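You operate a simulated robot arm through the tools that you are given. There is no shell and no other tool.

You are at the controls of a simulated robot arm. One attempt, no reset.

Task
Null the rings at the job card's mark and hold the reading.
Fine: run the carriage to the mark, brake it, then fine knob till RINGS shows 0.

The check looks at the end state, three seconds after you hand in, the way a careful person would. Anything else that was tipped, shoved, dropped, spilled or broken makes it a failure.

Robot
A 7-joint arm with a two-finger parallel gripper, fixed in place. Base frame: the origin is at the foot of the arm, x ahead of it, y to its left, z up; the work surface is at about z = 80.2. Readings come in cm, rad, newtons and seconds.
With the tool pointing down near the work surface it reaches from about 10 to 66 cm from the base axis. Its first joint turns from -1.152 to 1.152 rad. Payload 1.57 kg.
The tool frame sits at the grasp point between the pads (the TCP): z along the fingers, y along the line on which they close. The tips reach 3 cm beyond it. Largest opening 8 cm; finger width 1.7, thickness 1.2; the body of the gripper, 4 by 8.2 cm, starts 8 cm behind the TCP.
Orientation is told as [roll, pitch, yaw] about the base's x, y, z axes, in that order, counted from this pose: with the fingers straight down and closing along the base's y, the tool's x points along the base's -x, its y along +y and its z along -z.

Tools
- The arm moves only by the tool apply_moves. Its argument "deltas" is a list of rows, each a list of 6 numbers: the shift along the tool's x, y, z in units of 30 mm (1.0 is 30 mm), then the turn, a rotation vector about the tool's x, y, z in units of 4 degrees (1.0 is 4 degrees). In form: [[x, y, z, rx, ry, rz], ...]. A call has 1 to 20 rows; each row shifts and turns the commanded pose from where the row before left it, along the tool's axes as they then stand. "grip" is the gripper command, from -1 (shut) to 1 (fully open), values between in proportion, set as the call begins (left out, the last holds). A call with a number of a shift or a turn outside -1 to 1 is refused whole. Each row takes 0.2 s and may step no farther than 5 cm and 0.15 rad from the row before; otherwise, or with a gripper value out of range, the whole call is refused. Where a pose cannot be reached the arm comes as near as it can. A force on the tool above 50 N (or 10 N above the force at the start of the call, whichever is more), or a blocked arm, ends the call early, and 0.2 s more pass. Each finger travels about 7.2 cm/s and halts on what it meets, pressing with about 34 N; the grip force reading is that of the motor and also rises with nothing between the fingers. The clock runs only during rows and for 0.2 s after the last one: add rows that do not move to give the fingers time. The reply holds the time, the measured pose of the TCP, the force on the tool along the base axes, the opening and the grip force, in the units named above and with some noise, with the torque about the TCP (base axes, N m) and any sound that the robot's microphone picked up, and new pictures: "show" is both (left out), scene, wrist or none.
- Cameras (640 x 400 px; columns grow to the right, rows downward): "scene" is fixed at [6.63, 44.07, 142.79]; the picture's right is [-0.66, -0.76, 0.00], its down [-0.41, 0.36, -0.84] and it looks along [0.63, -0.55, -0.55] (base axes); focal length 371 px, centre (320, 200). "wrist" rides on the gripper at [7.2, -0.7, -12.2] in the tool frame; the picture's right is [0.09, 1.00, 0.00], its down [-0.84, 0.08, -0.54] and it looks along [-0.54, 0.05, 0.84] (tool axes); focal length 238 px, centre (320, 200). There is no depth. A picture from a camera that has moved, and an enlarged one, comes with that camera's place and axes in the base frame and with its lens.
- enlarge(camera, box): a new picture of the part [left, top, right, bottom] of that camera's present view, enlarged. The clock stands still meanwhile.
- finish_job(): hands the job in; it is judged then, once.

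Nothing tells you positions but the pictures and the camera data. Unless the task says otherwise, let go and move clear before handing in.

The tools are called after "Call:" as a command line: name --pt "numbers of a row" for each row, then --argument value for the rest, lists and objects as JSON in quotes. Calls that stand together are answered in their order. apply_moves: Moves the arm, as the interface text tells. Its arguments: {"type":"object","properties":{"deltas":{"type":"array","items":{"type":"array","items":{"type":"number"}}},"grip":{"type":"number"},"show":{"type":"string","enum":["both","scene","wrist","none"]}},"required":["deltas"]} The other tools are called the same way: enlarge (camera, box) takes an enlarged picture of a part of a camera's view; finish_job () hands the job in.

At the start:

```text
t: 0.0
eef_pos: [36.99, -11.87, 119.8]
tool_rot: [-0.001, 0.0, 0.001]
wrist_force: [-0.1, 0.3, 0.0]
moment: [0.03, -0.02, 0.0]
grip_width: 7.99
gripper_force: 0.1
```

scene: 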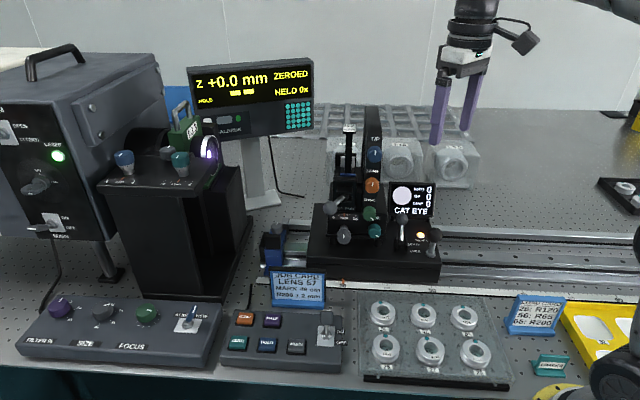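
wrist: 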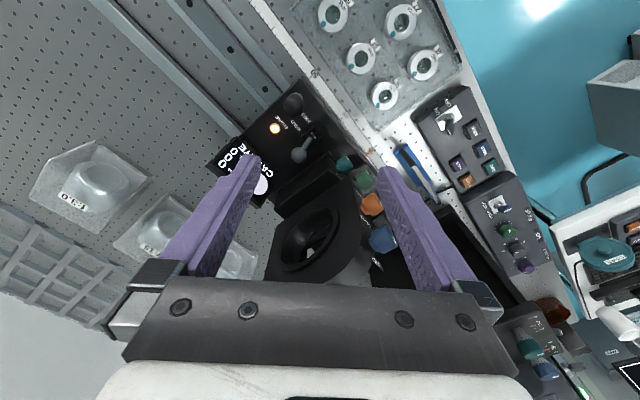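

I see an optical bench with a carriage on rails, a display, a job card and several knobs. I'll enlarge the important parts before moving anything.

Call:
enlarge --camera "scene" --box '[300, 120, 460, 290]'

Call:
enlarge --camera "scene" --box '[180, 50, 320, 140]'

Call:
enlarge --camera "scene" --box '[210, 265, 350, 375]'

Call:
enlarge --camera "scene" --box '[0, 280, 220, 380]'

Call:
enlarge --camera "scene" --box '[380, 180, 640, 300]'

Call:
enlarge --camera "wrist" --box '[200, 70, 420, 290]'

```text
2.35 times, centred on (380, 205) of scene
camera zoom: at [6.63, 44.07, 142.79], right [-0.66, -0.76, 0.0], down [-0.41, 0.36, -0.84], along [0.63, -0.55, -0.55], focal length 872 px, centre (179, 188)
```

zoom: 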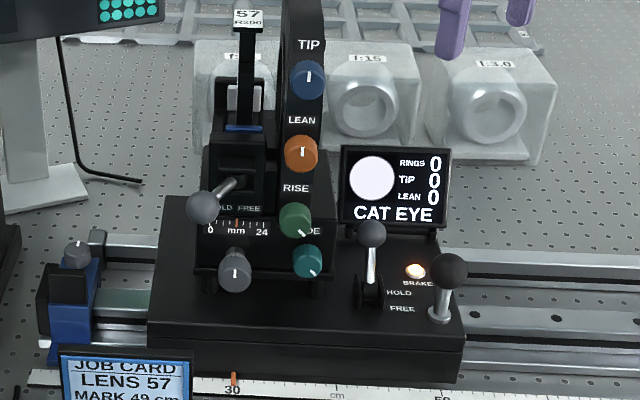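

```text
4.44 times, centred on (250, 95) of scene
camera zoom: at [6.63, 44.07, 142.79], right [-0.66, -0.76, 0.0], down [-0.41, 0.36, -0.84], along [0.63, -0.55, -0.55], focal length 1648 px, centre (631, 667)
```

zoom: 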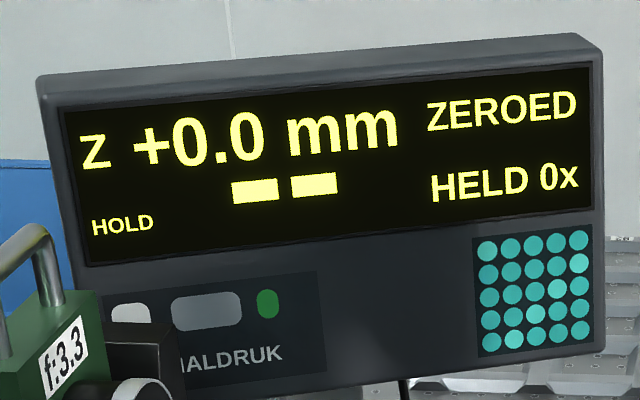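

```text
3.64 times, centred on (280, 320) of scene
camera zoom: at [6.63, 44.07, 142.79], right [-0.66, -0.76, 0.0], down [-0.41, 0.36, -0.84], along [0.63, -0.55, -0.55], focal length 1348 px, centre (466, -236)
```

zoom: 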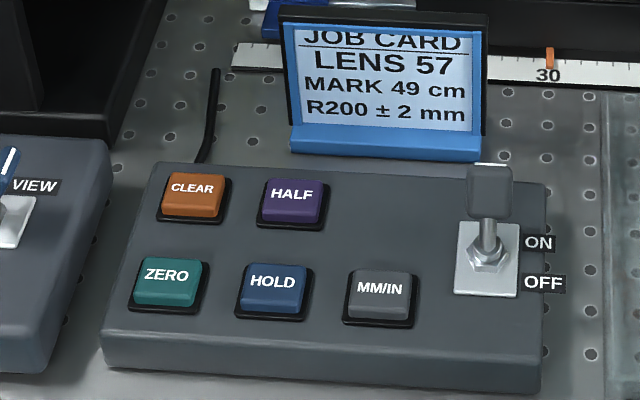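

```text
2.91 times, centred on (110, 330) of scene
camera zoom: at [6.63, 44.07, 142.79], right [-0.66, -0.76, 0.0], down [-0.41, 0.36, -0.84], along [0.63, -0.55, -0.55], focal length 1079 px, centre (931, -178)
```

zoom: 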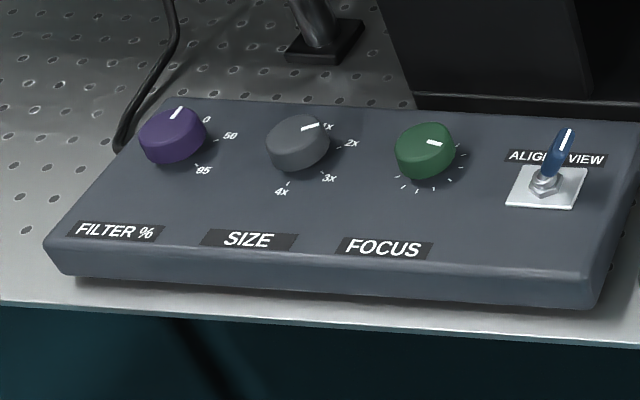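

```text
2.46 times, centred on (510, 240) of scene
camera zoom: at [6.63, 44.07, 142.79], right [-0.66, -0.76, 0.0], down [-0.41, 0.36, -0.84], along [0.63, -0.55, -0.55], focal length 913 px, centre (-148, 102)
```

zoom: 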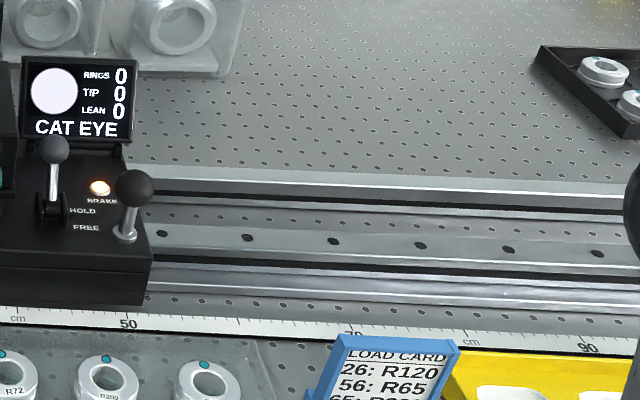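

```text
1.82 times, centred on (310, 180) of wrist
camera zoom: at [30.08, -12.45, 131.88], right [-0.09, 1.0, 0.0], down [0.84, 0.08, 0.54], along [0.54, 0.05, -0.84], focal length 433 px, centre (338, 236)
```

zoom: 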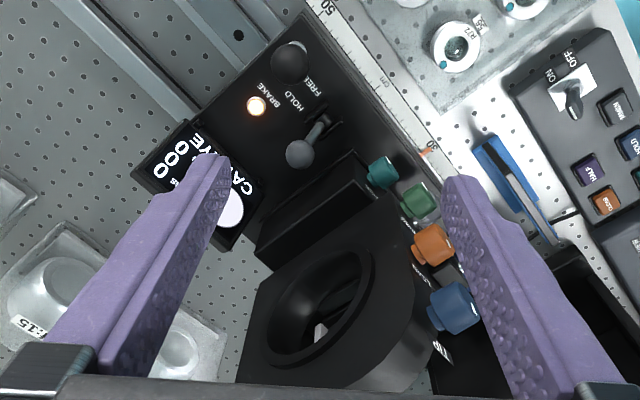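

The orange pointer sits at 30 on the ruler and the card asks for 49. The rail runs to about (-0.72, -0.69) in base axes. Next I'll yaw the tool square to the rail and stay high, to get a close look from the operator's side.

Call:
apply_moves --pt "0.68 0.72 0 0 0 0" --pt "0.68 0.72 0 0 0 0" --pt "0 0 0 0 0 0.96" --pt "0 0 0 0 0 0.96" --pt "0 0 0 0 0 0.96" --pt "0 0 0 0 0 0.96" --pt "0 0 0 0 0 0.96" --pt "0 0 0 0 0 0.96" --pt "0 0 0 0 0 0.96" --pt "0 0 0 0 0 0.96" --pt "0 0 0 0 0 0.96" --pt "0 0 0 0 0 0.96" --pt "0 0 0 0 0 0.96" --pt "0 0 0 0 0 0.96"

```text
t: 3.0
eef_pos: [32.93, -7.53, 119.68]
tool_rot: [0.0, 0.0, -0.804]
wrist_force: [0.8, -0.4, 0.4]
moment: [0.0, -0.02, -0.01]
grip_width: 7.97
gripper_force: 0.0
camera wrist: at [27.74, -2.73, 131.87], right [0.65, 0.76, 0.0], down [0.64, -0.55, 0.54], along [0.41, -0.35, -0.84], focal length 238 px, centre (320, 200)
```

scene: 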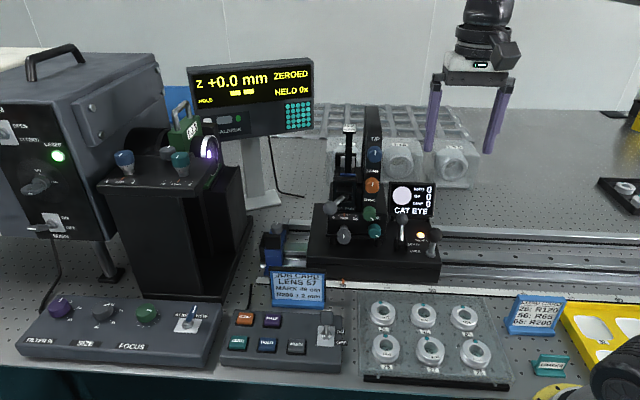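
wrist: 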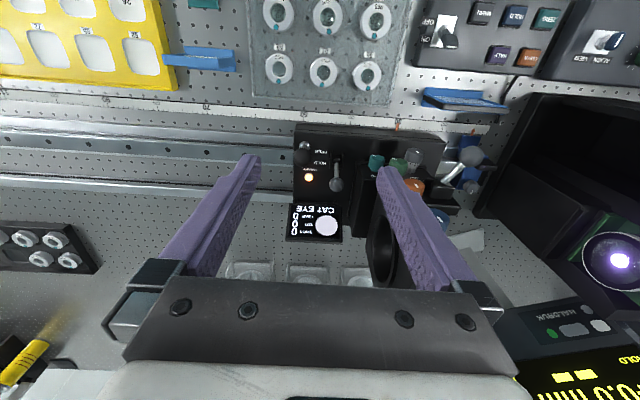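

Now the camera sits on the operator's side, though its picture is upside down. I'll enlarge the carriage.

Call:
enlarge --camera "wrist" --box '[280, 110, 500, 250]'

Call:
enlarge --camera "scene" --box '[310, 180, 450, 270]'

```text
2.86 times, centred on (390, 180) of wrist
camera zoom: at [27.74, -2.73, 131.87], right [0.65, 0.76, 0.0], down [0.64, -0.55, 0.54], along [0.41, -0.35, -0.84], focal length 681 px, centre (120, 257)
```

zoom: 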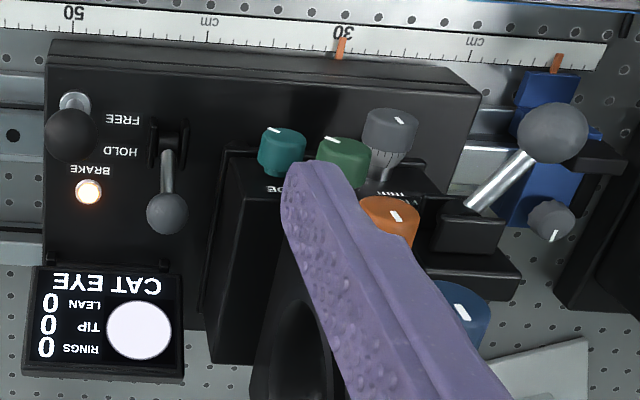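

```text
4.44 times, centred on (380, 225) of scene
camera zoom: at [6.63, 44.07, 142.79], right [-0.66, -0.76, 0.0], down [-0.41, 0.36, -0.84], along [0.63, -0.55, -0.55], focal length 1648 px, centre (53, 89)
```

zoom: 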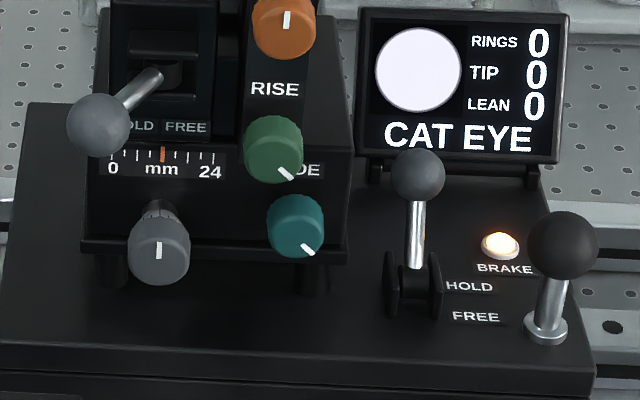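

I've worked out positions in rail axes (u along the rail from 30, n toward the operator):

| Part | u | n | z |
|---|---|---|---|
| Push handle ball | 19 | -5 | 92 |
| Brake lever ball (leaning back, HOLD) | 12.5 | -10 | 92.4 |
| Fine knob | -0.5 | -3 | 92.4 |

I'll shut the fingers and go behind the brake ball while still high.

Call:
apply_moves --pt "0 0.65 0 0 0 0" --pt "0 0.65 0 0 0 0" --pt "-0.86 0 0 0 0 0" --pt "-0.86 0 0 0 0 0" --pt "-0.86 0 0 0 0 0" --pt "-0.86 0 0 0 0 0" --pt "-0.86 0 0 0 0 0" --pt "-0.86 0 0 0 0 0" --pt "-0.86 0 0 0 0 0" --grip -1

Call:
enlarge --camera "scene" --box '[310, 80, 510, 270]'

Call:
enlarge --camera "wrist" --box '[200, 0, 440, 200]'

```text
t: 5.0
eef_pos: [48.31, -17.94, 119.68]
tool_rot: [-0.001, 0.001, -0.804]
wrist_force: [0.1, 0.7, 0.9]
moment: [0.01, 0.0, 0.0]
grip_width: 0.01
gripper_force: 21.0
camera wrist: at [43.04, -13.11, 131.91], right [0.65, 0.76, 0.0], down [0.64, -0.55, 0.54], along [0.41, -0.35, -0.84], focal length 238 px, centre (320, 200)
```

scene: 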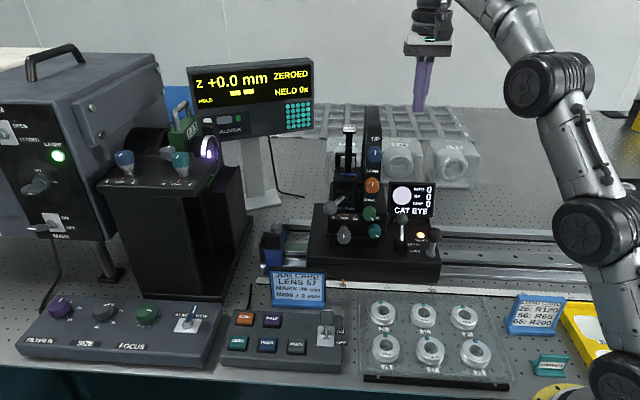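
wrist: 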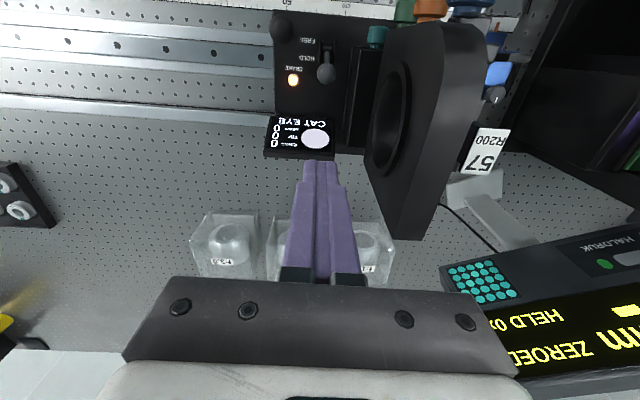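

```text
2.11 times, centred on (410, 175) of scene
camera zoom: at [6.62, 44.07, 142.79], right [-0.66, -0.76, 0.0], down [-0.41, 0.36, -0.84], along [0.63, -0.55, -0.55], focal length 780 px, centre (130, 253)
```

zoom: 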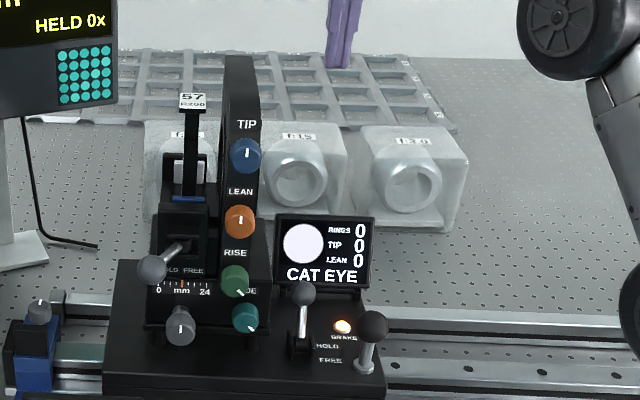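

```text
2.00 times, centred on (320, 100) of wrist
camera zoom: at [43.04, -13.11, 131.91], right [0.65, 0.76, 0.0], down [0.64, -0.55, 0.54], along [0.41, -0.35, -0.84], focal length 477 px, centre (320, 400)
```

zoom: 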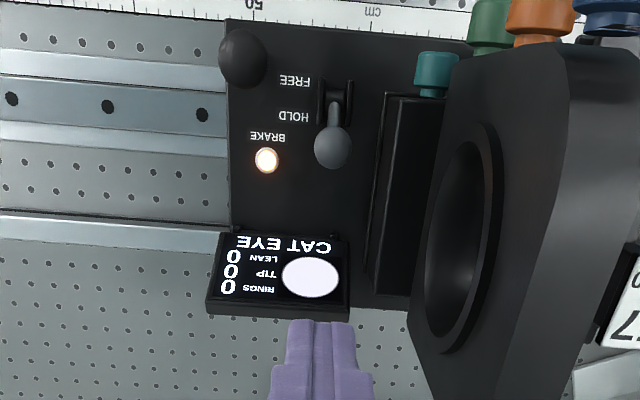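

The tip is over the gap between the brake ball and the readout. I'll go most of the way down and check.

Call:
apply_moves --pt "0 0.1 0.9 0 0 0" --pt "0 0 0.9 0 0 0" --pt "0 0 0.9 0 0 0" --pt "0 0 0.9 0 0 0" --pt "0 0 0.9 0 0 0" --pt "0 0 0.9 0 0 0" --pt "0 0 0.9 0 0 0"

Call:
enlarge --camera "scene" --box '[310, 120, 510, 270]'

```text
t: 6.6
eef_pos: [48.51, -17.75, 100.89]
tool_rot: [0.0, 0.001, -0.803]
wrist_force: [0.4, -0.6, 0.0]
moment: [0.02, 0.03, 0.01]
grip_width: 0.01
gripper_force: 21.2
camera wrist: at [43.25, -12.85, 112.97], right [0.65, 0.76, 0.0], down [0.64, -0.55, 0.54], along [0.41, -0.35, -0.84], focal length 238 px, centre (320, 200)
```

scene: 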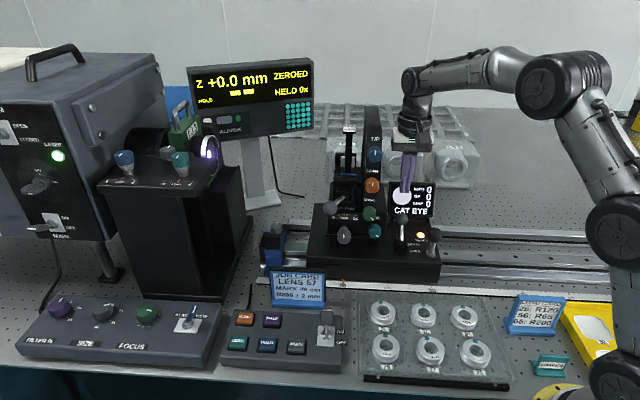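
wrist: 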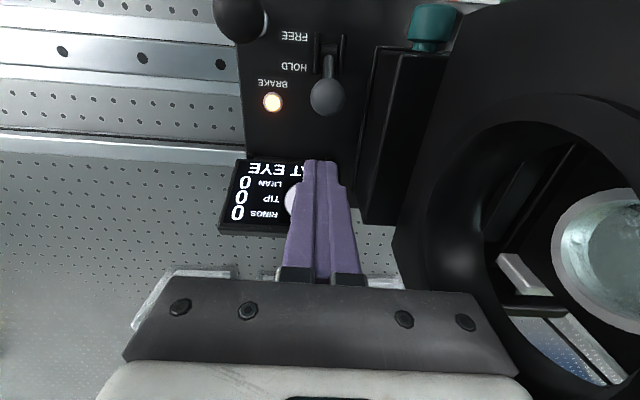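

```text
2.67 times, centred on (410, 195) of scene
camera zoom: at [6.63, 44.07, 142.79], right [-0.66, -0.76, 0.0], down [-0.41, 0.36, -0.84], along [0.63, -0.55, -0.55], focal length 989 px, centre (80, 213)
```

zoom: 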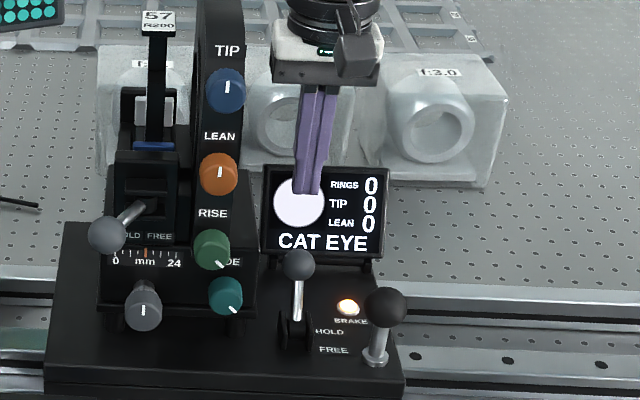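

The path is clear, so I'll finish the descent behind the brake ball.

Call:
apply_moves --pt "0 0 0.87 0 0 0" --pt "0 0 0.87 0 0 0" --pt "0 0 0.87 0 0 0"

Call:
enlarge --camera "scene" --box '[310, 120, 510, 270]'

```text
t: 7.4
eef_pos: [48.51, -17.66, 92.97]
tool_rot: [0.001, 0.002, -0.804]
wrist_force: [0.6, -0.1, 0.0]
moment: [0.0, 0.03, 0.01]
grip_width: 0.0
gripper_force: 21.1
camera wrist: at [43.27, -12.86, 105.15], right [0.65, 0.76, 0.0], down [0.64, -0.55, 0.54], along [0.41, -0.35, -0.84], focal length 238 px, centre (320, 200)
```

scene: 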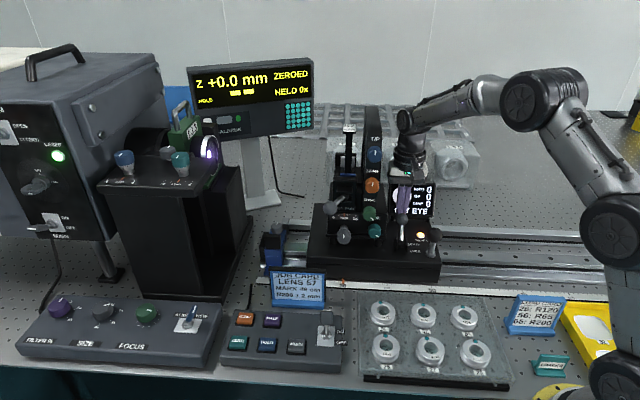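
wrist: 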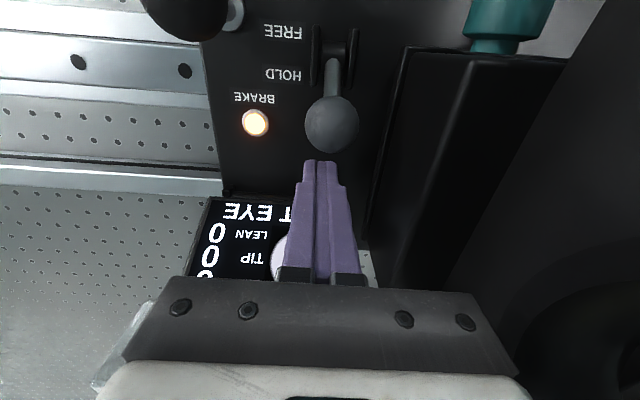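

```text
2.67 times, centred on (410, 195) of scene
camera zoom: at [6.63, 44.07, 142.79], right [-0.66, -0.76, 0.0], down [-0.41, 0.36, -0.84], along [0.63, -0.55, -0.55], focal length 989 px, centre (80, 213)
```

zoom: 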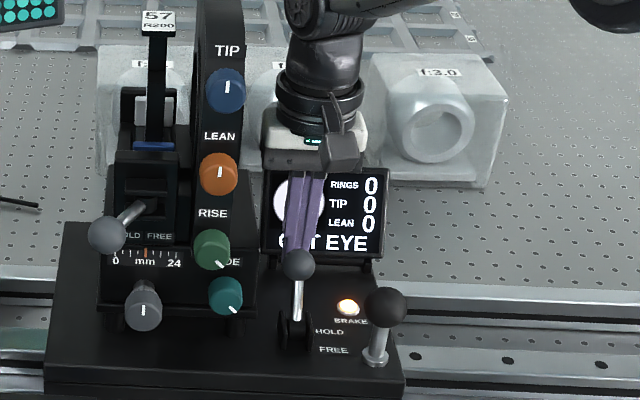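

The fingers are squarely behind the brake ball. I'll push it toward the operator, toward FREE.

Call:
apply_moves --pt "0.4 0 0 0 0 0" --pt "0.4 0 0 0 0 0" --pt "0.4 0 0 0 0 0" --pt "0.4 0 0 0 0 0" --pt "0.4 0 0 0 0 0" --pt "0.4 0 0 0 0 0"

Call:
enlarge --camera "scene" --box '[310, 120, 510, 270]'

```text
t: 8.8
eef_pos: [44.14, -12.83, 93.51]
tool_rot: [0.006, -0.02, -0.805]
wrist_force: [16.1, -23.2, 4.4]
moment: [-0.65, -0.46, 0.03]
grip_width: 0.04
gripper_force: 21.0
camera wrist: at [38.56, -7.96, 105.42], right [0.65, 0.76, 0.01], down [0.63, -0.54, 0.56], along [0.43, -0.36, -0.83], focal length 238 px, centre (320, 200)
```

scene: 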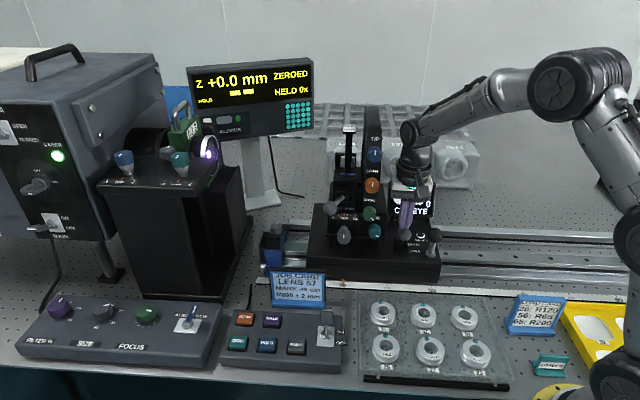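
wrist: 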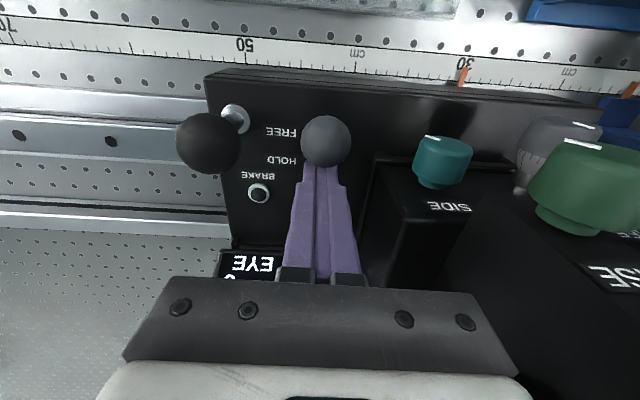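

```text
2.67 times, centred on (410, 195) of scene
camera zoom: at [6.67, 44.01, 142.81], right [-0.66, -0.76, 0.0], down [-0.41, 0.36, -0.84], along [0.63, -0.55, -0.55], focal length 989 px, centre (80, 213)
```

zoom: 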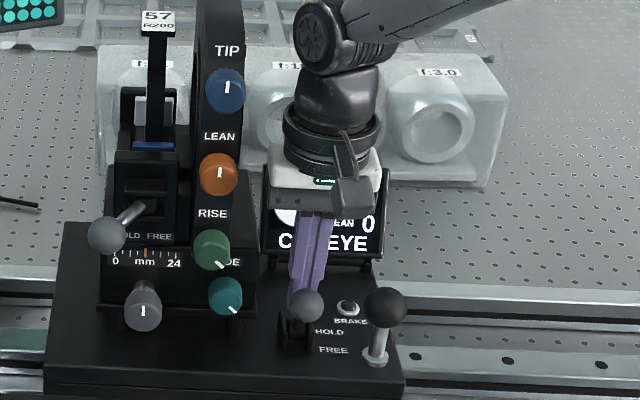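

The brake lamp has gone out and the lever is past centre. I'll pause to see whether it keeps creeping or is at its stop.

Call:
apply_moves --pt "0 0 0 0 0 0" --pt "0 0 0 0 0 0" --show "none"

```text
t: 9.4
eef_pos: [44.13, -12.59, 93.45]
tool_rot: [0.009, -0.018, -0.804]
wrist_force: [18.5, -24.9, 13.9]
moment: [-0.94, -0.21, -0.22]
grip_width: 0.0
gripper_force: 22.0
```

Call:
apply_moves --pt "0.15 0 0 0 0 0" --pt "0 0 0 0 0 0" --show "wrist"

```text
t: 10.0
eef_pos: [44.21, -12.53, 93.56]
tool_rot: [0.012, -0.031, -0.803]
wrist_force: [31.1, -35.8, 6.3]
moment: [-1.06, -0.85, -0.01]
grip_width: 0.0
gripper_force: 21.4
camera wrist: at [38.52, -7.68, 105.39], right [0.65, 0.76, 0.01], down [0.62, -0.54, 0.57], along [0.44, -0.36, -0.82], focal length 238 px, centre (320, 200)
```

wrist: 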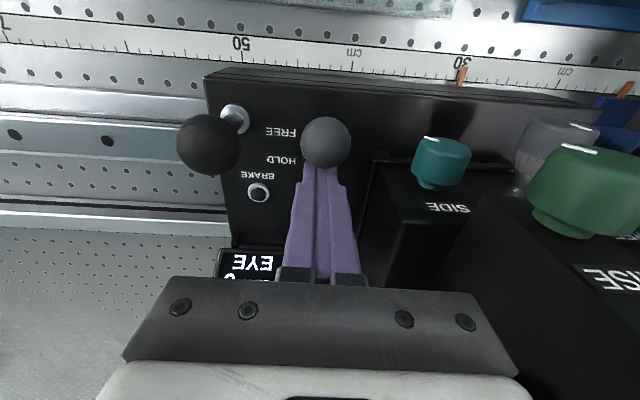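

It's a hard stop: the force rises with no motion. I'll back off and check that the brake stays free, then lift.

Call:
apply_moves --pt "-0.4 0 0 0 0 0" --pt "-0.4 0 0 0 0 0" --pt "0 0 -0.8 0 0 0" --pt "0 0 -0.8 0 0 0" --pt "0 0 -0.8 0 0 0"

Call:
enlarge --camera "scene" --box '[310, 120, 510, 270]'

```text
t: 11.2
eef_pos: [44.81, -13.85, 100.18]
tool_rot: [-0.001, 0.003, -0.804]
wrist_force: [-0.4, -0.7, 0.1]
moment: [-0.02, 0.02, -0.01]
grip_width: 0.03
gripper_force: 21.1
camera wrist: at [39.65, -9.09, 112.33], right [0.65, 0.76, 0.0], down [0.64, -0.55, 0.54], along [0.41, -0.35, -0.84], focal length 238 px, centre (320, 200)
```

scene: 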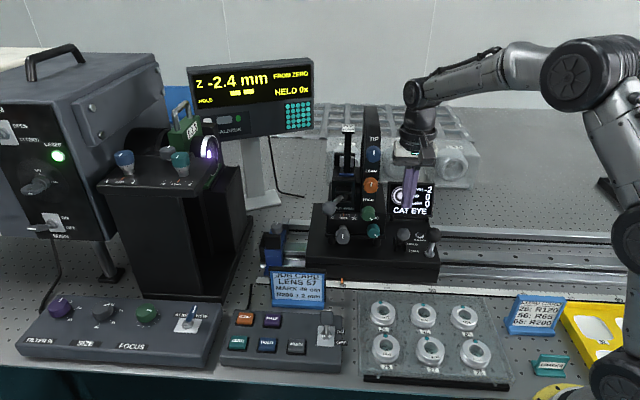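
wrist: 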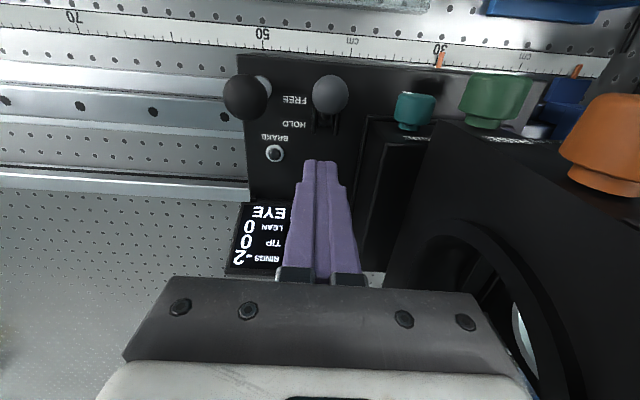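

```text
2.67 times, centred on (410, 195) of scene
camera zoom: at [6.63, 44.07, 142.79], right [-0.66, -0.76, 0.0], down [-0.41, 0.36, -0.84], along [0.63, -0.55, -0.55], focal length 989 px, centre (80, 213)
```

zoom: 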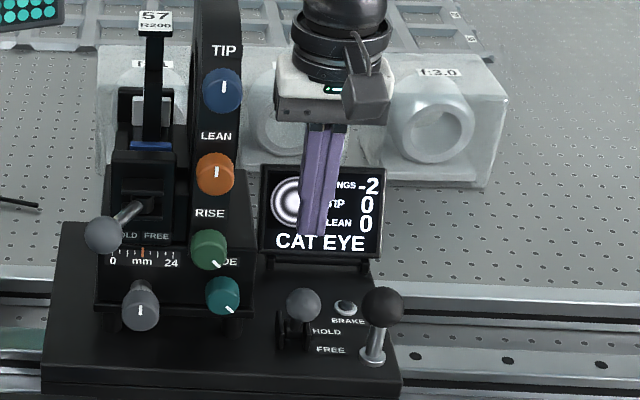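

The brake is free; the carriage drifted to z = -2.4 mm with RINGS -2, roughly one ring per mm. Next I'll move above the handle ball and open to 5 cm.

Call:
apply_moves --pt "0.35 -0.67 0 0 0 0" --pt "0.35 -0.67 0 0 0 0" --pt "0.36 -0.66 0 0 0 0" --pt "0 0 0 0 0 0" --grip 0.25

Call:
enlarge --camera "scene" --box '[310, 120, 510, 270]'

```text
t: 12.2
eef_pos: [38.53, -15.82, 100.2]
tool_rot: [-0.001, 0.001, -0.804]
wrist_force: [0.5, -0.3, -0.2]
moment: [0.0, 0.01, 0.03]
grip_width: 4.98
gripper_force: 0.0
camera wrist: at [33.11, -11.01, 112.25], right [0.65, 0.76, 0.0], down [0.64, -0.55, 0.54], along [0.41, -0.35, -0.84], focal length 238 px, centre (320, 200)
```

scene: 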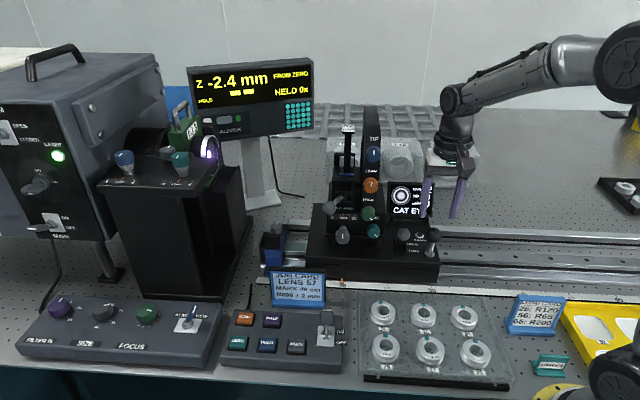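
wrist: 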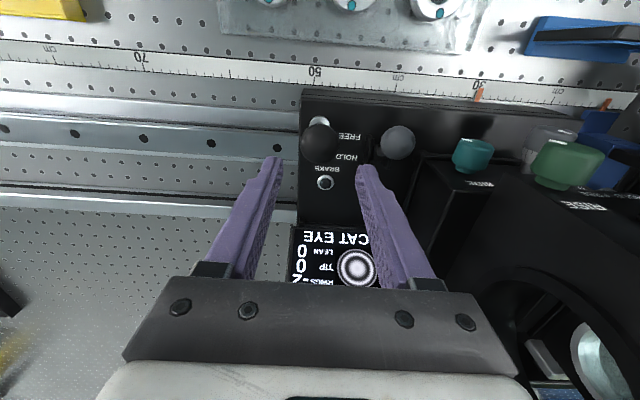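

```text
2.67 times, centred on (410, 195) of scene
camera zoom: at [6.63, 44.07, 142.79], right [-0.66, -0.76, 0.0], down [-0.41, 0.36, -0.84], along [0.63, -0.55, -0.55], focal length 989 px, centre (80, 213)
```

zoom: 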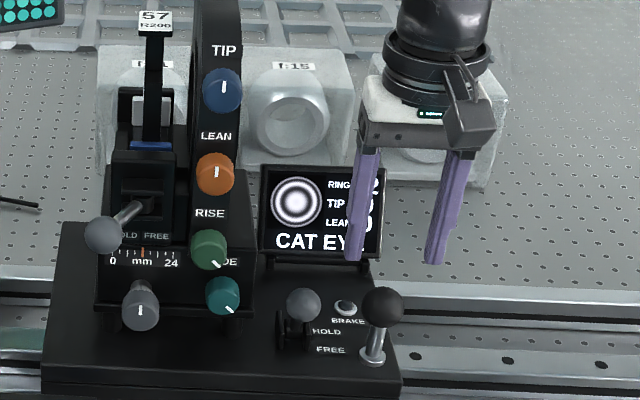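

Call:
apply_moves --pt "0.12 0 0.85 0 0 0" --pt "0 0 0.85 0 0 0" --pt "0 0 0.8 0 0 0"

Call:
enlarge --camera "scene" --box '[310, 120, 510, 270]'

```text
t: 13.0
eef_pos: [38.17, -15.47, 92.71]
tool_rot: [0.0, 0.001, -0.804]
wrist_force: [0.8, 0.4, -0.1]
moment: [-0.02, -0.01, -0.03]
grip_width: 4.99
gripper_force: 0.1
camera wrist: at [32.9, -10.68, 104.78], right [0.65, 0.76, 0.0], down [0.64, -0.55, 0.54], along [0.41, -0.35, -0.84], focal length 238 px, centre (320, 200)
```

scene: 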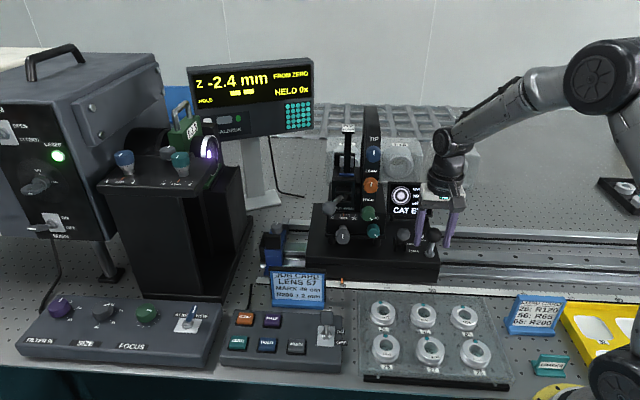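
wrist: 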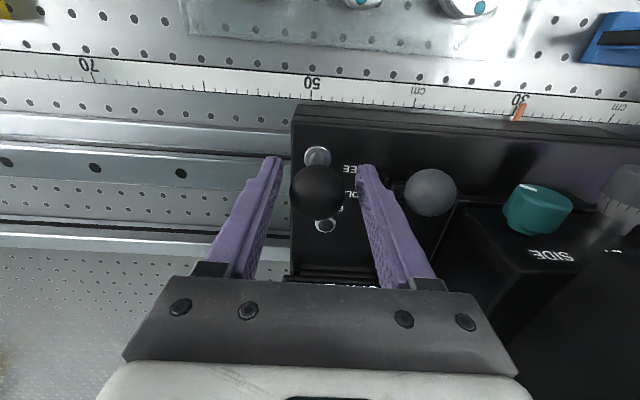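

```text
2.67 times, centred on (410, 195) of scene
camera zoom: at [6.63, 44.07, 142.79], right [-0.66, -0.76, 0.0], down [-0.41, 0.36, -0.84], along [0.63, -0.55, -0.55], focal length 989 px, centre (80, 213)
```

zoom: 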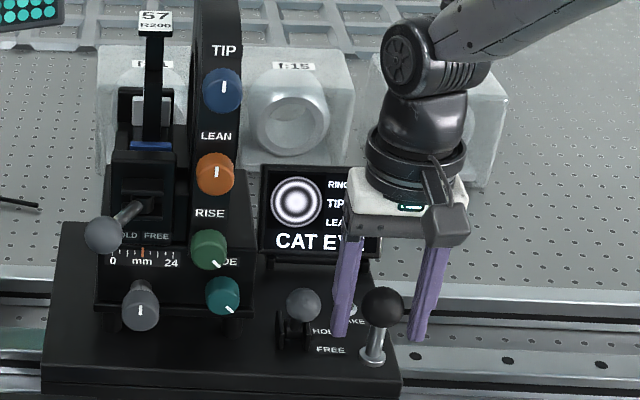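

The fingers straddle the handle ball, so I'll close on it.

Call:
apply_moves --pt "0 0 0 0 0 0" --pt "0 0 0 0 0 0" --pt "0 0 0 0 0 0" --grip -1

Call:
enlarge --camera "scene" --box '[310, 120, 510, 270]'

```text
t: 13.8
eef_pos: [38.2, -15.38, 92.57]
tool_rot: [0.0, -0.001, -0.803]
wrist_force: [-1.7, -5.0, -3.5]
moment: [-0.13, 0.09, -0.07]
grip_width: 3.36
gripper_force: 41.7
camera wrist: at [32.89, -10.7, 104.78], right [0.65, 0.76, 0.0], down [0.64, -0.55, 0.54], along [0.41, -0.35, -0.84], focal length 238 px, centre (320, 200)
```

scene: 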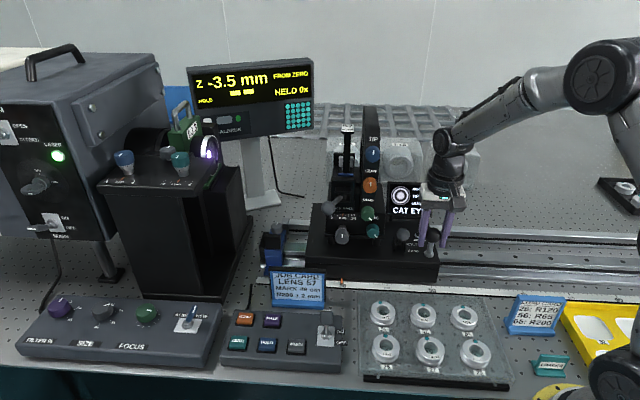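
wrist: 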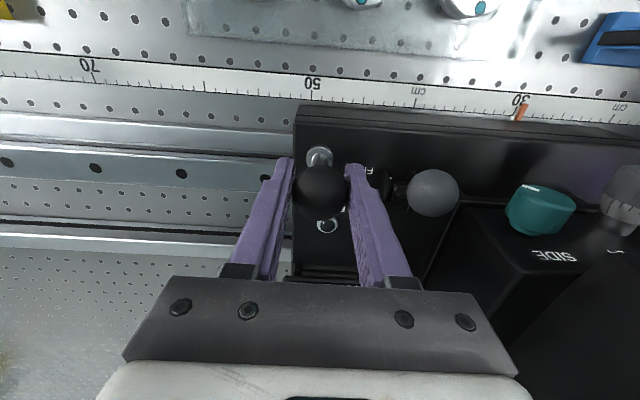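

```text
2.67 times, centred on (410, 195) of scene
camera zoom: at [6.62, 44.06, 142.8], right [-0.66, -0.76, 0.0], down [-0.41, 0.36, -0.84], along [0.63, -0.55, -0.55], focal length 989 px, centre (80, 213)
```

zoom: 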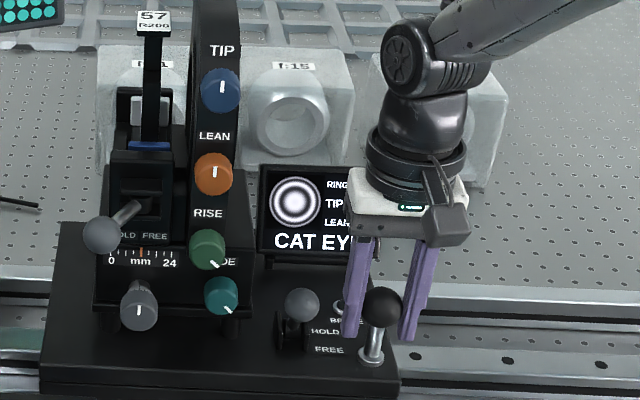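

I have the handle (3.36 cm) and z reads -3.5 mm. I'll run the carriage along +u gently and watch side forces.

Call:
apply_moves --pt "0 -0.2 0 0 0 0" --pt "0 -0.3 0 0 0 0" --pt "0 -0.4 0 0 0 0" --pt "0 -0.4 0 0 0 0" --pt "0 -0.4 0 0 0 0" --pt "0 -0.3 0 0 0 0" --show "scene"

Call:
enlarge --camera "scene" --box '[180, 50, 320, 140]'

```text
t: 15.2
eef_pos: [33.91, -19.71, 92.72]
tool_rot: [-0.001, -0.002, -0.806]
wrist_force: [14.5, -15.0, -21.7]
moment: [0.37, 0.46, -0.12]
grip_width: 3.32
gripper_force: 41.7
```

scene: 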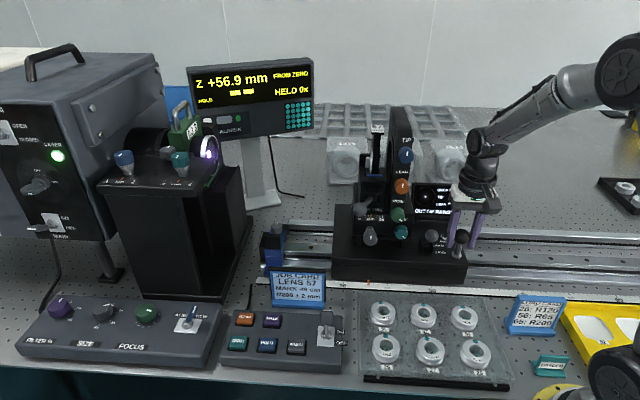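

```text
4.44 times, centred on (250, 95) of scene
camera zoom: at [6.69, 44.02, 142.81], right [-0.66, -0.76, 0.0], down [-0.41, 0.36, -0.84], along [0.63, -0.55, -0.55], focal length 1648 px, centre (631, 667)
```

zoom: 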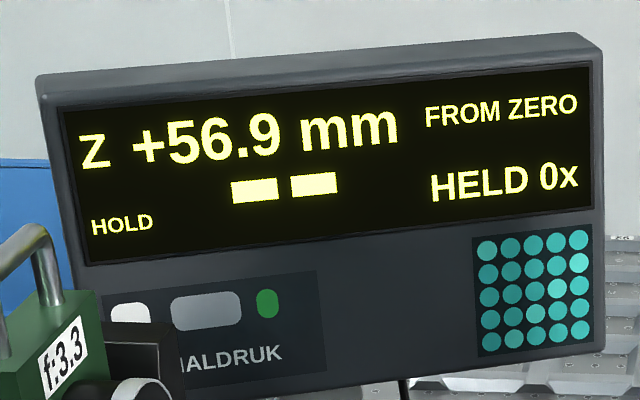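

It tracks well (60 mm per 6 cm commanded), but a side force is building. The rail's heading differs by about 1.3 degrees, so I'll correct for that and run on to just short of the mark.

Call:
apply_moves --pt "-0.05 -0.2 0.04 0 0 0" --pt "-0.01 -0.4 0 0 0 0" --pt "-0.01 -0.4 0 0 0 0" --pt "-0.01 -0.4 0 0 0 0" --pt "-0.01 -0.3 0 0 0 0" --pt "0 -0.2 0 0 0 0" --show "scene"

```text
t: 16.6
eef_pos: [29.84, -23.76, 92.71]
tool_rot: [0.0, 0.0, -0.804]
wrist_force: [2.5, 1.6, 9.5]
moment: [0.71, 0.68, 0.02]
grip_width: 3.33
gripper_force: 41.4
```

scene: 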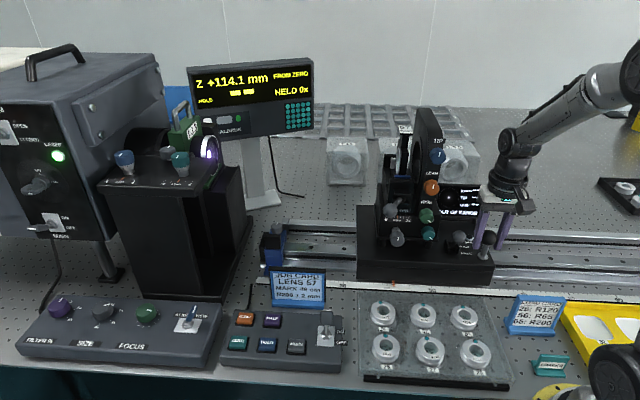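

z is 114.1 mm and the forces are small. I'll continue to about 187 mm.

Call:
apply_moves --pt "-0.01 -0.3 0 0 0 0" --pt "-0.01 -0.4 0 0 0 0" --pt "-0.01 -0.4 0 0 0 0" --pt "-0.01 -0.4 0 0 0 0" --pt "-0.01 -0.4 0 0 0 0" --pt "-0.01 -0.3 0 0 0 0" --pt "0 -0.2 0 0 0 0" --pt "0 0 0 0 0 0"

Call:
enlarge --camera "scene" --box '[390, 180, 530, 300]'

Call:
enlarge --camera "scene" --box '[180, 50, 320, 140]'

Call:
enlarge --camera "wrist" --box '[440, 60, 600, 160]'

```text
t: 18.4
eef_pos: [24.74, -28.93, 92.78]
tool_rot: [0.002, 0.0, -0.803]
wrist_force: [-12.4, 10.1, 29.4]
moment: [-0.29, -0.16, -0.04]
grip_width: 3.35
gripper_force: 41.4
camera wrist: at [19.47, -24.1, 104.78], right [0.65, 0.76, 0.0], down [0.64, -0.55, 0.54], along [0.41, -0.35, -0.84], focal length 238 px, centre (320, 200)
```

scene: 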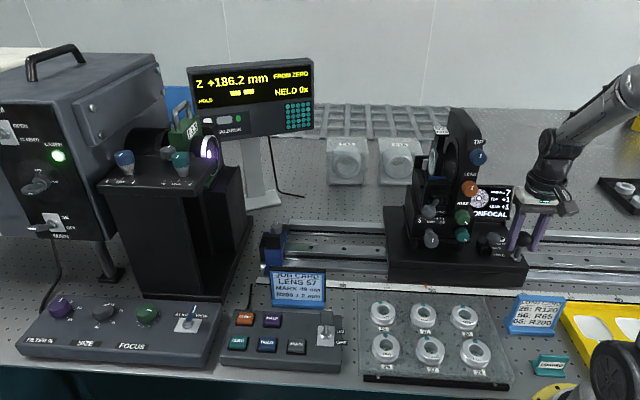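
wrist: 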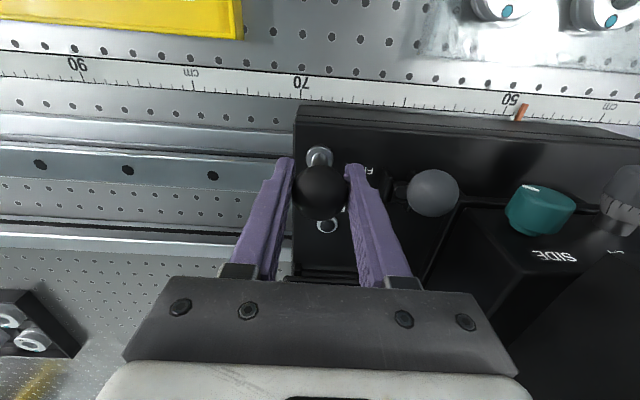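

```text
3.33 times, centred on (460, 240) of scene
camera zoom: at [6.57, 44.13, 142.78], right [-0.66, -0.76, 0.0], down [-0.41, 0.36, -0.84], along [0.63, -0.55, -0.55], focal length 1236 px, centre (-147, 67)
```

zoom: 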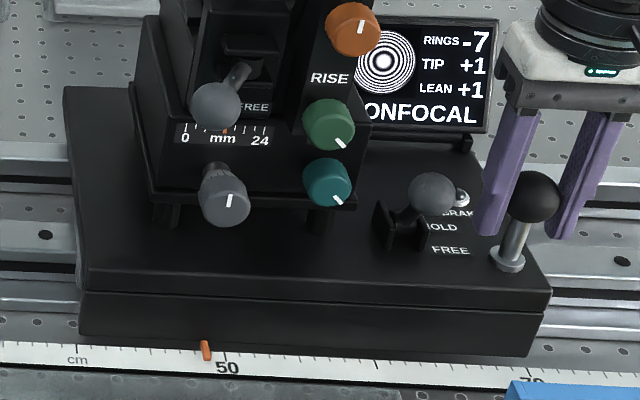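

```text
4.44 times, centred on (250, 95) of scene
camera zoom: at [6.57, 44.13, 142.78], right [-0.66, -0.76, 0.0], down [-0.41, 0.36, -0.84], along [0.63, -0.55, -0.55], focal length 1648 px, centre (631, 667)
```

zoom: 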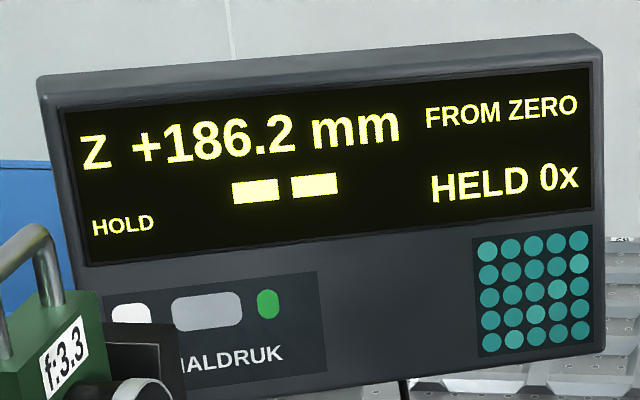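

```text
4.00 times, centred on (520, 110) of wrist
camera zoom: at [19.47, -24.1, 104.78], right [0.65, 0.76, 0.0], down [0.64, -0.55, 0.54], along [0.41, -0.35, -0.84], focal length 953 px, centre (-480, 560)
```

zoom: 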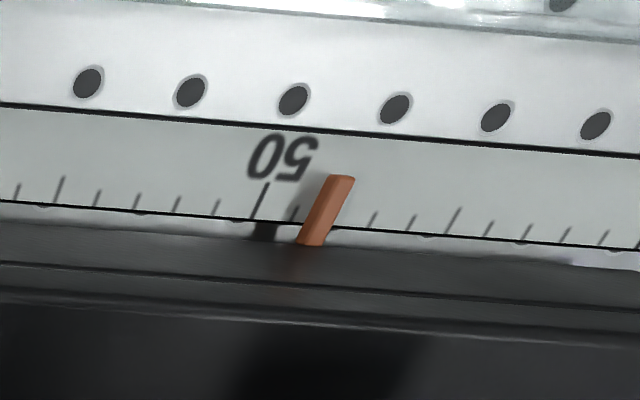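

The display now says CONFOCAL, RINGS -7, with z at 186.2 mm and the pointer near 48.6. I'll nudge 3.8 mm to reach 49.0 and relax the side and vertical loads.

Call:
apply_moves --pt "0.03 -0.06 -0.03 0 0 0" --pt "0 -0.065 0 0 0 0" --pt "0 0 0 0 0 0" --pt "0 0 0 0 0 0"

Call:
enlarge --camera "scene" --box '[400, 260, 470, 300]'

Call:
enlarge --camera "scene" --box '[180, 50, 320, 140]'

Call:
enlarge --camera "scene" --box '[400, 120, 560, 280]'

Call:
enlarge --camera "wrist" --box '[440, 60, 600, 160]'

```text
t: 19.4
eef_pos: [24.48, -29.2, 92.59]
tool_rot: [0.0, -0.002, -0.805]
wrist_force: [5.4, 0.2, 3.8]
moment: [-0.33, -0.38, 0.08]
grip_width: 3.36
gripper_force: 40.9
camera wrist: at [19.24, -24.31, 104.76], right [0.65, 0.76, 0.0], down [0.64, -0.55, 0.54], along [0.41, -0.36, -0.84], focal length 238 px, centre (320, 200)
```

scene: 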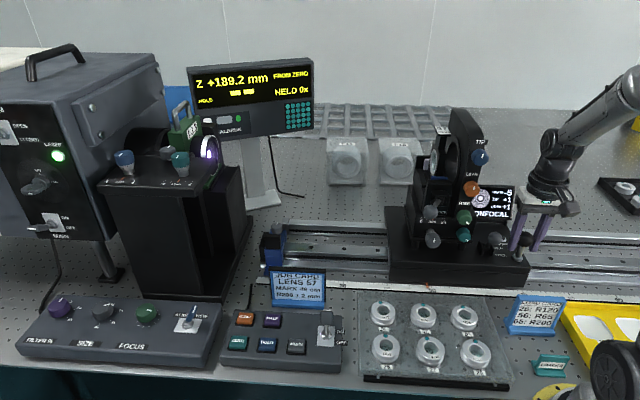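
wrist: 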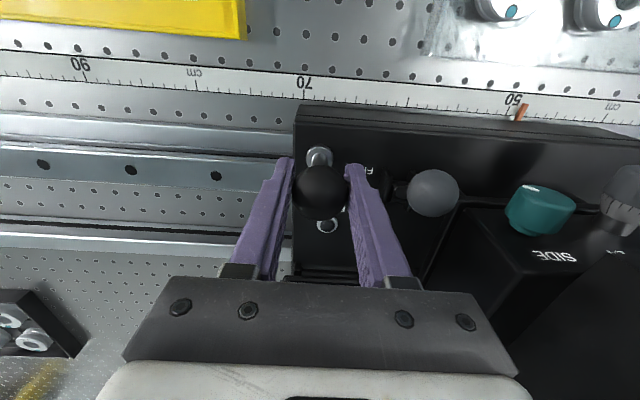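

```text
9.14 times, centred on (435, 280) of scene
camera zoom: at [6.64, 44.08, 142.79], right [-0.66, -0.76, 0.0], down [-0.41, 0.36, -0.84], along [0.63, -0.55, -0.55], focal length 3390 px, centre (-731, -531)
```

zoom: 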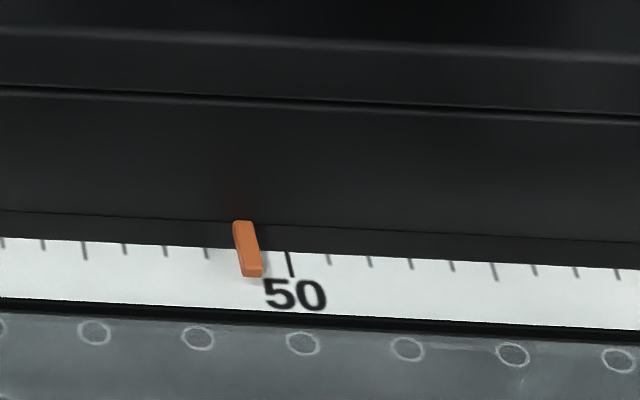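

```text
4.44 times, centred on (250, 95) of scene
camera zoom: at [6.64, 44.08, 142.79], right [-0.66, -0.76, 0.0], down [-0.41, 0.36, -0.84], along [0.63, -0.55, -0.55], focal length 1648 px, centre (631, 667)
```

zoom: 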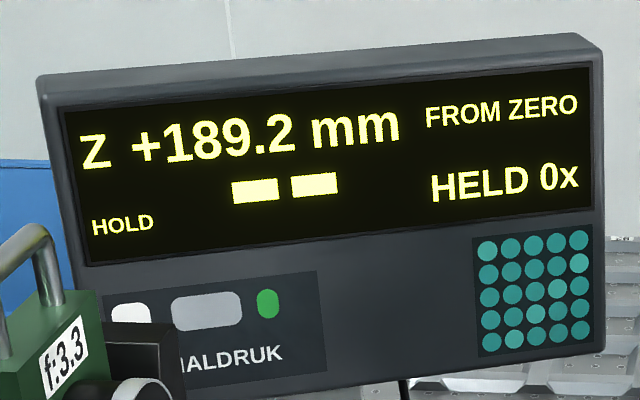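

```text
2.50 times, centred on (480, 200) of scene
camera zoom: at [6.64, 44.08, 142.79], right [-0.66, -0.76, 0.0], down [-0.41, 0.36, -0.84], along [0.63, -0.55, -0.55], focal length 927 px, centre (-80, 200)
```

zoom: 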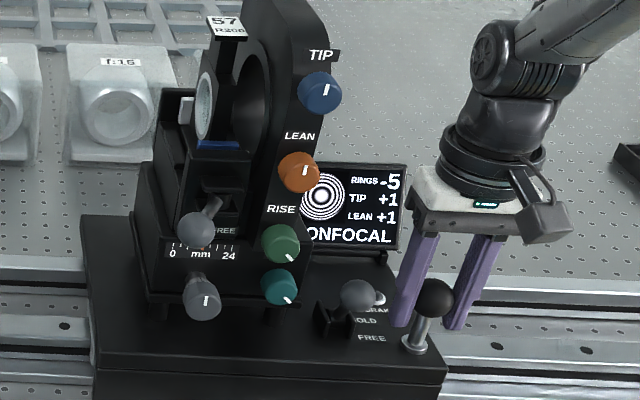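

```text
4.00 times, centred on (520, 110) of wrist
camera zoom: at [19.24, -24.31, 104.76], right [0.65, 0.76, 0.0], down [0.64, -0.55, 0.54], along [0.41, -0.36, -0.84], focal length 953 px, centre (-480, 560)
```

zoom: 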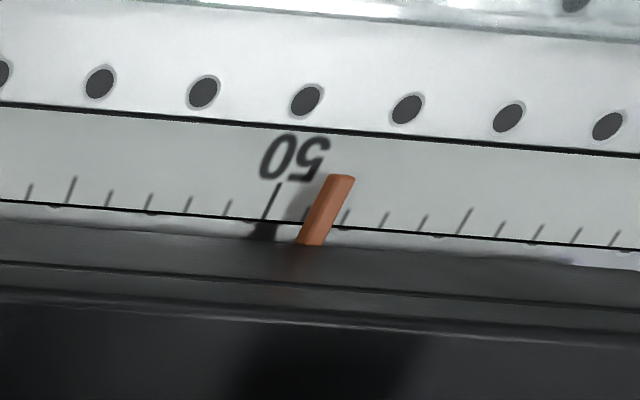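

z is 189.2 mm, 0.8 mm short. I'll nudge it there and then release the ball.

Call:
apply_moves --pt "0 -0.028 0 0 0 0" --pt "0 0 0 0 0 0" --pt "0 0 0 0 0 0" --show "none"

Call:
enlarge --camera "scene" --box '[180, 50, 320, 140]'

```text
t: 20.2
eef_pos: [24.57, -29.1, 92.65]
tool_rot: [0.001, 0.0, -0.804]
wrist_force: [8.5, -2.1, -5.5]
moment: [-0.49, -0.52, 0.06]
grip_width: 3.32
gripper_force: 41.1
```

```text
4.44 times, centred on (250, 95) of scene
camera zoom: at [6.65, 44.06, 142.8], right [-0.66, -0.76, 0.0], down [-0.41, 0.36, -0.84], along [0.63, -0.55, -0.55], focal length 1648 px, centre (631, 667)
```

zoom: 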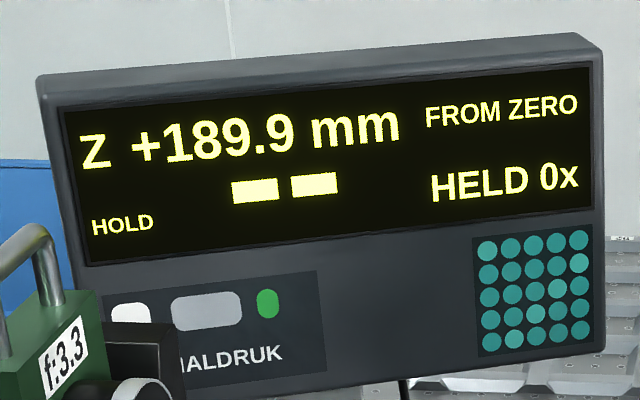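

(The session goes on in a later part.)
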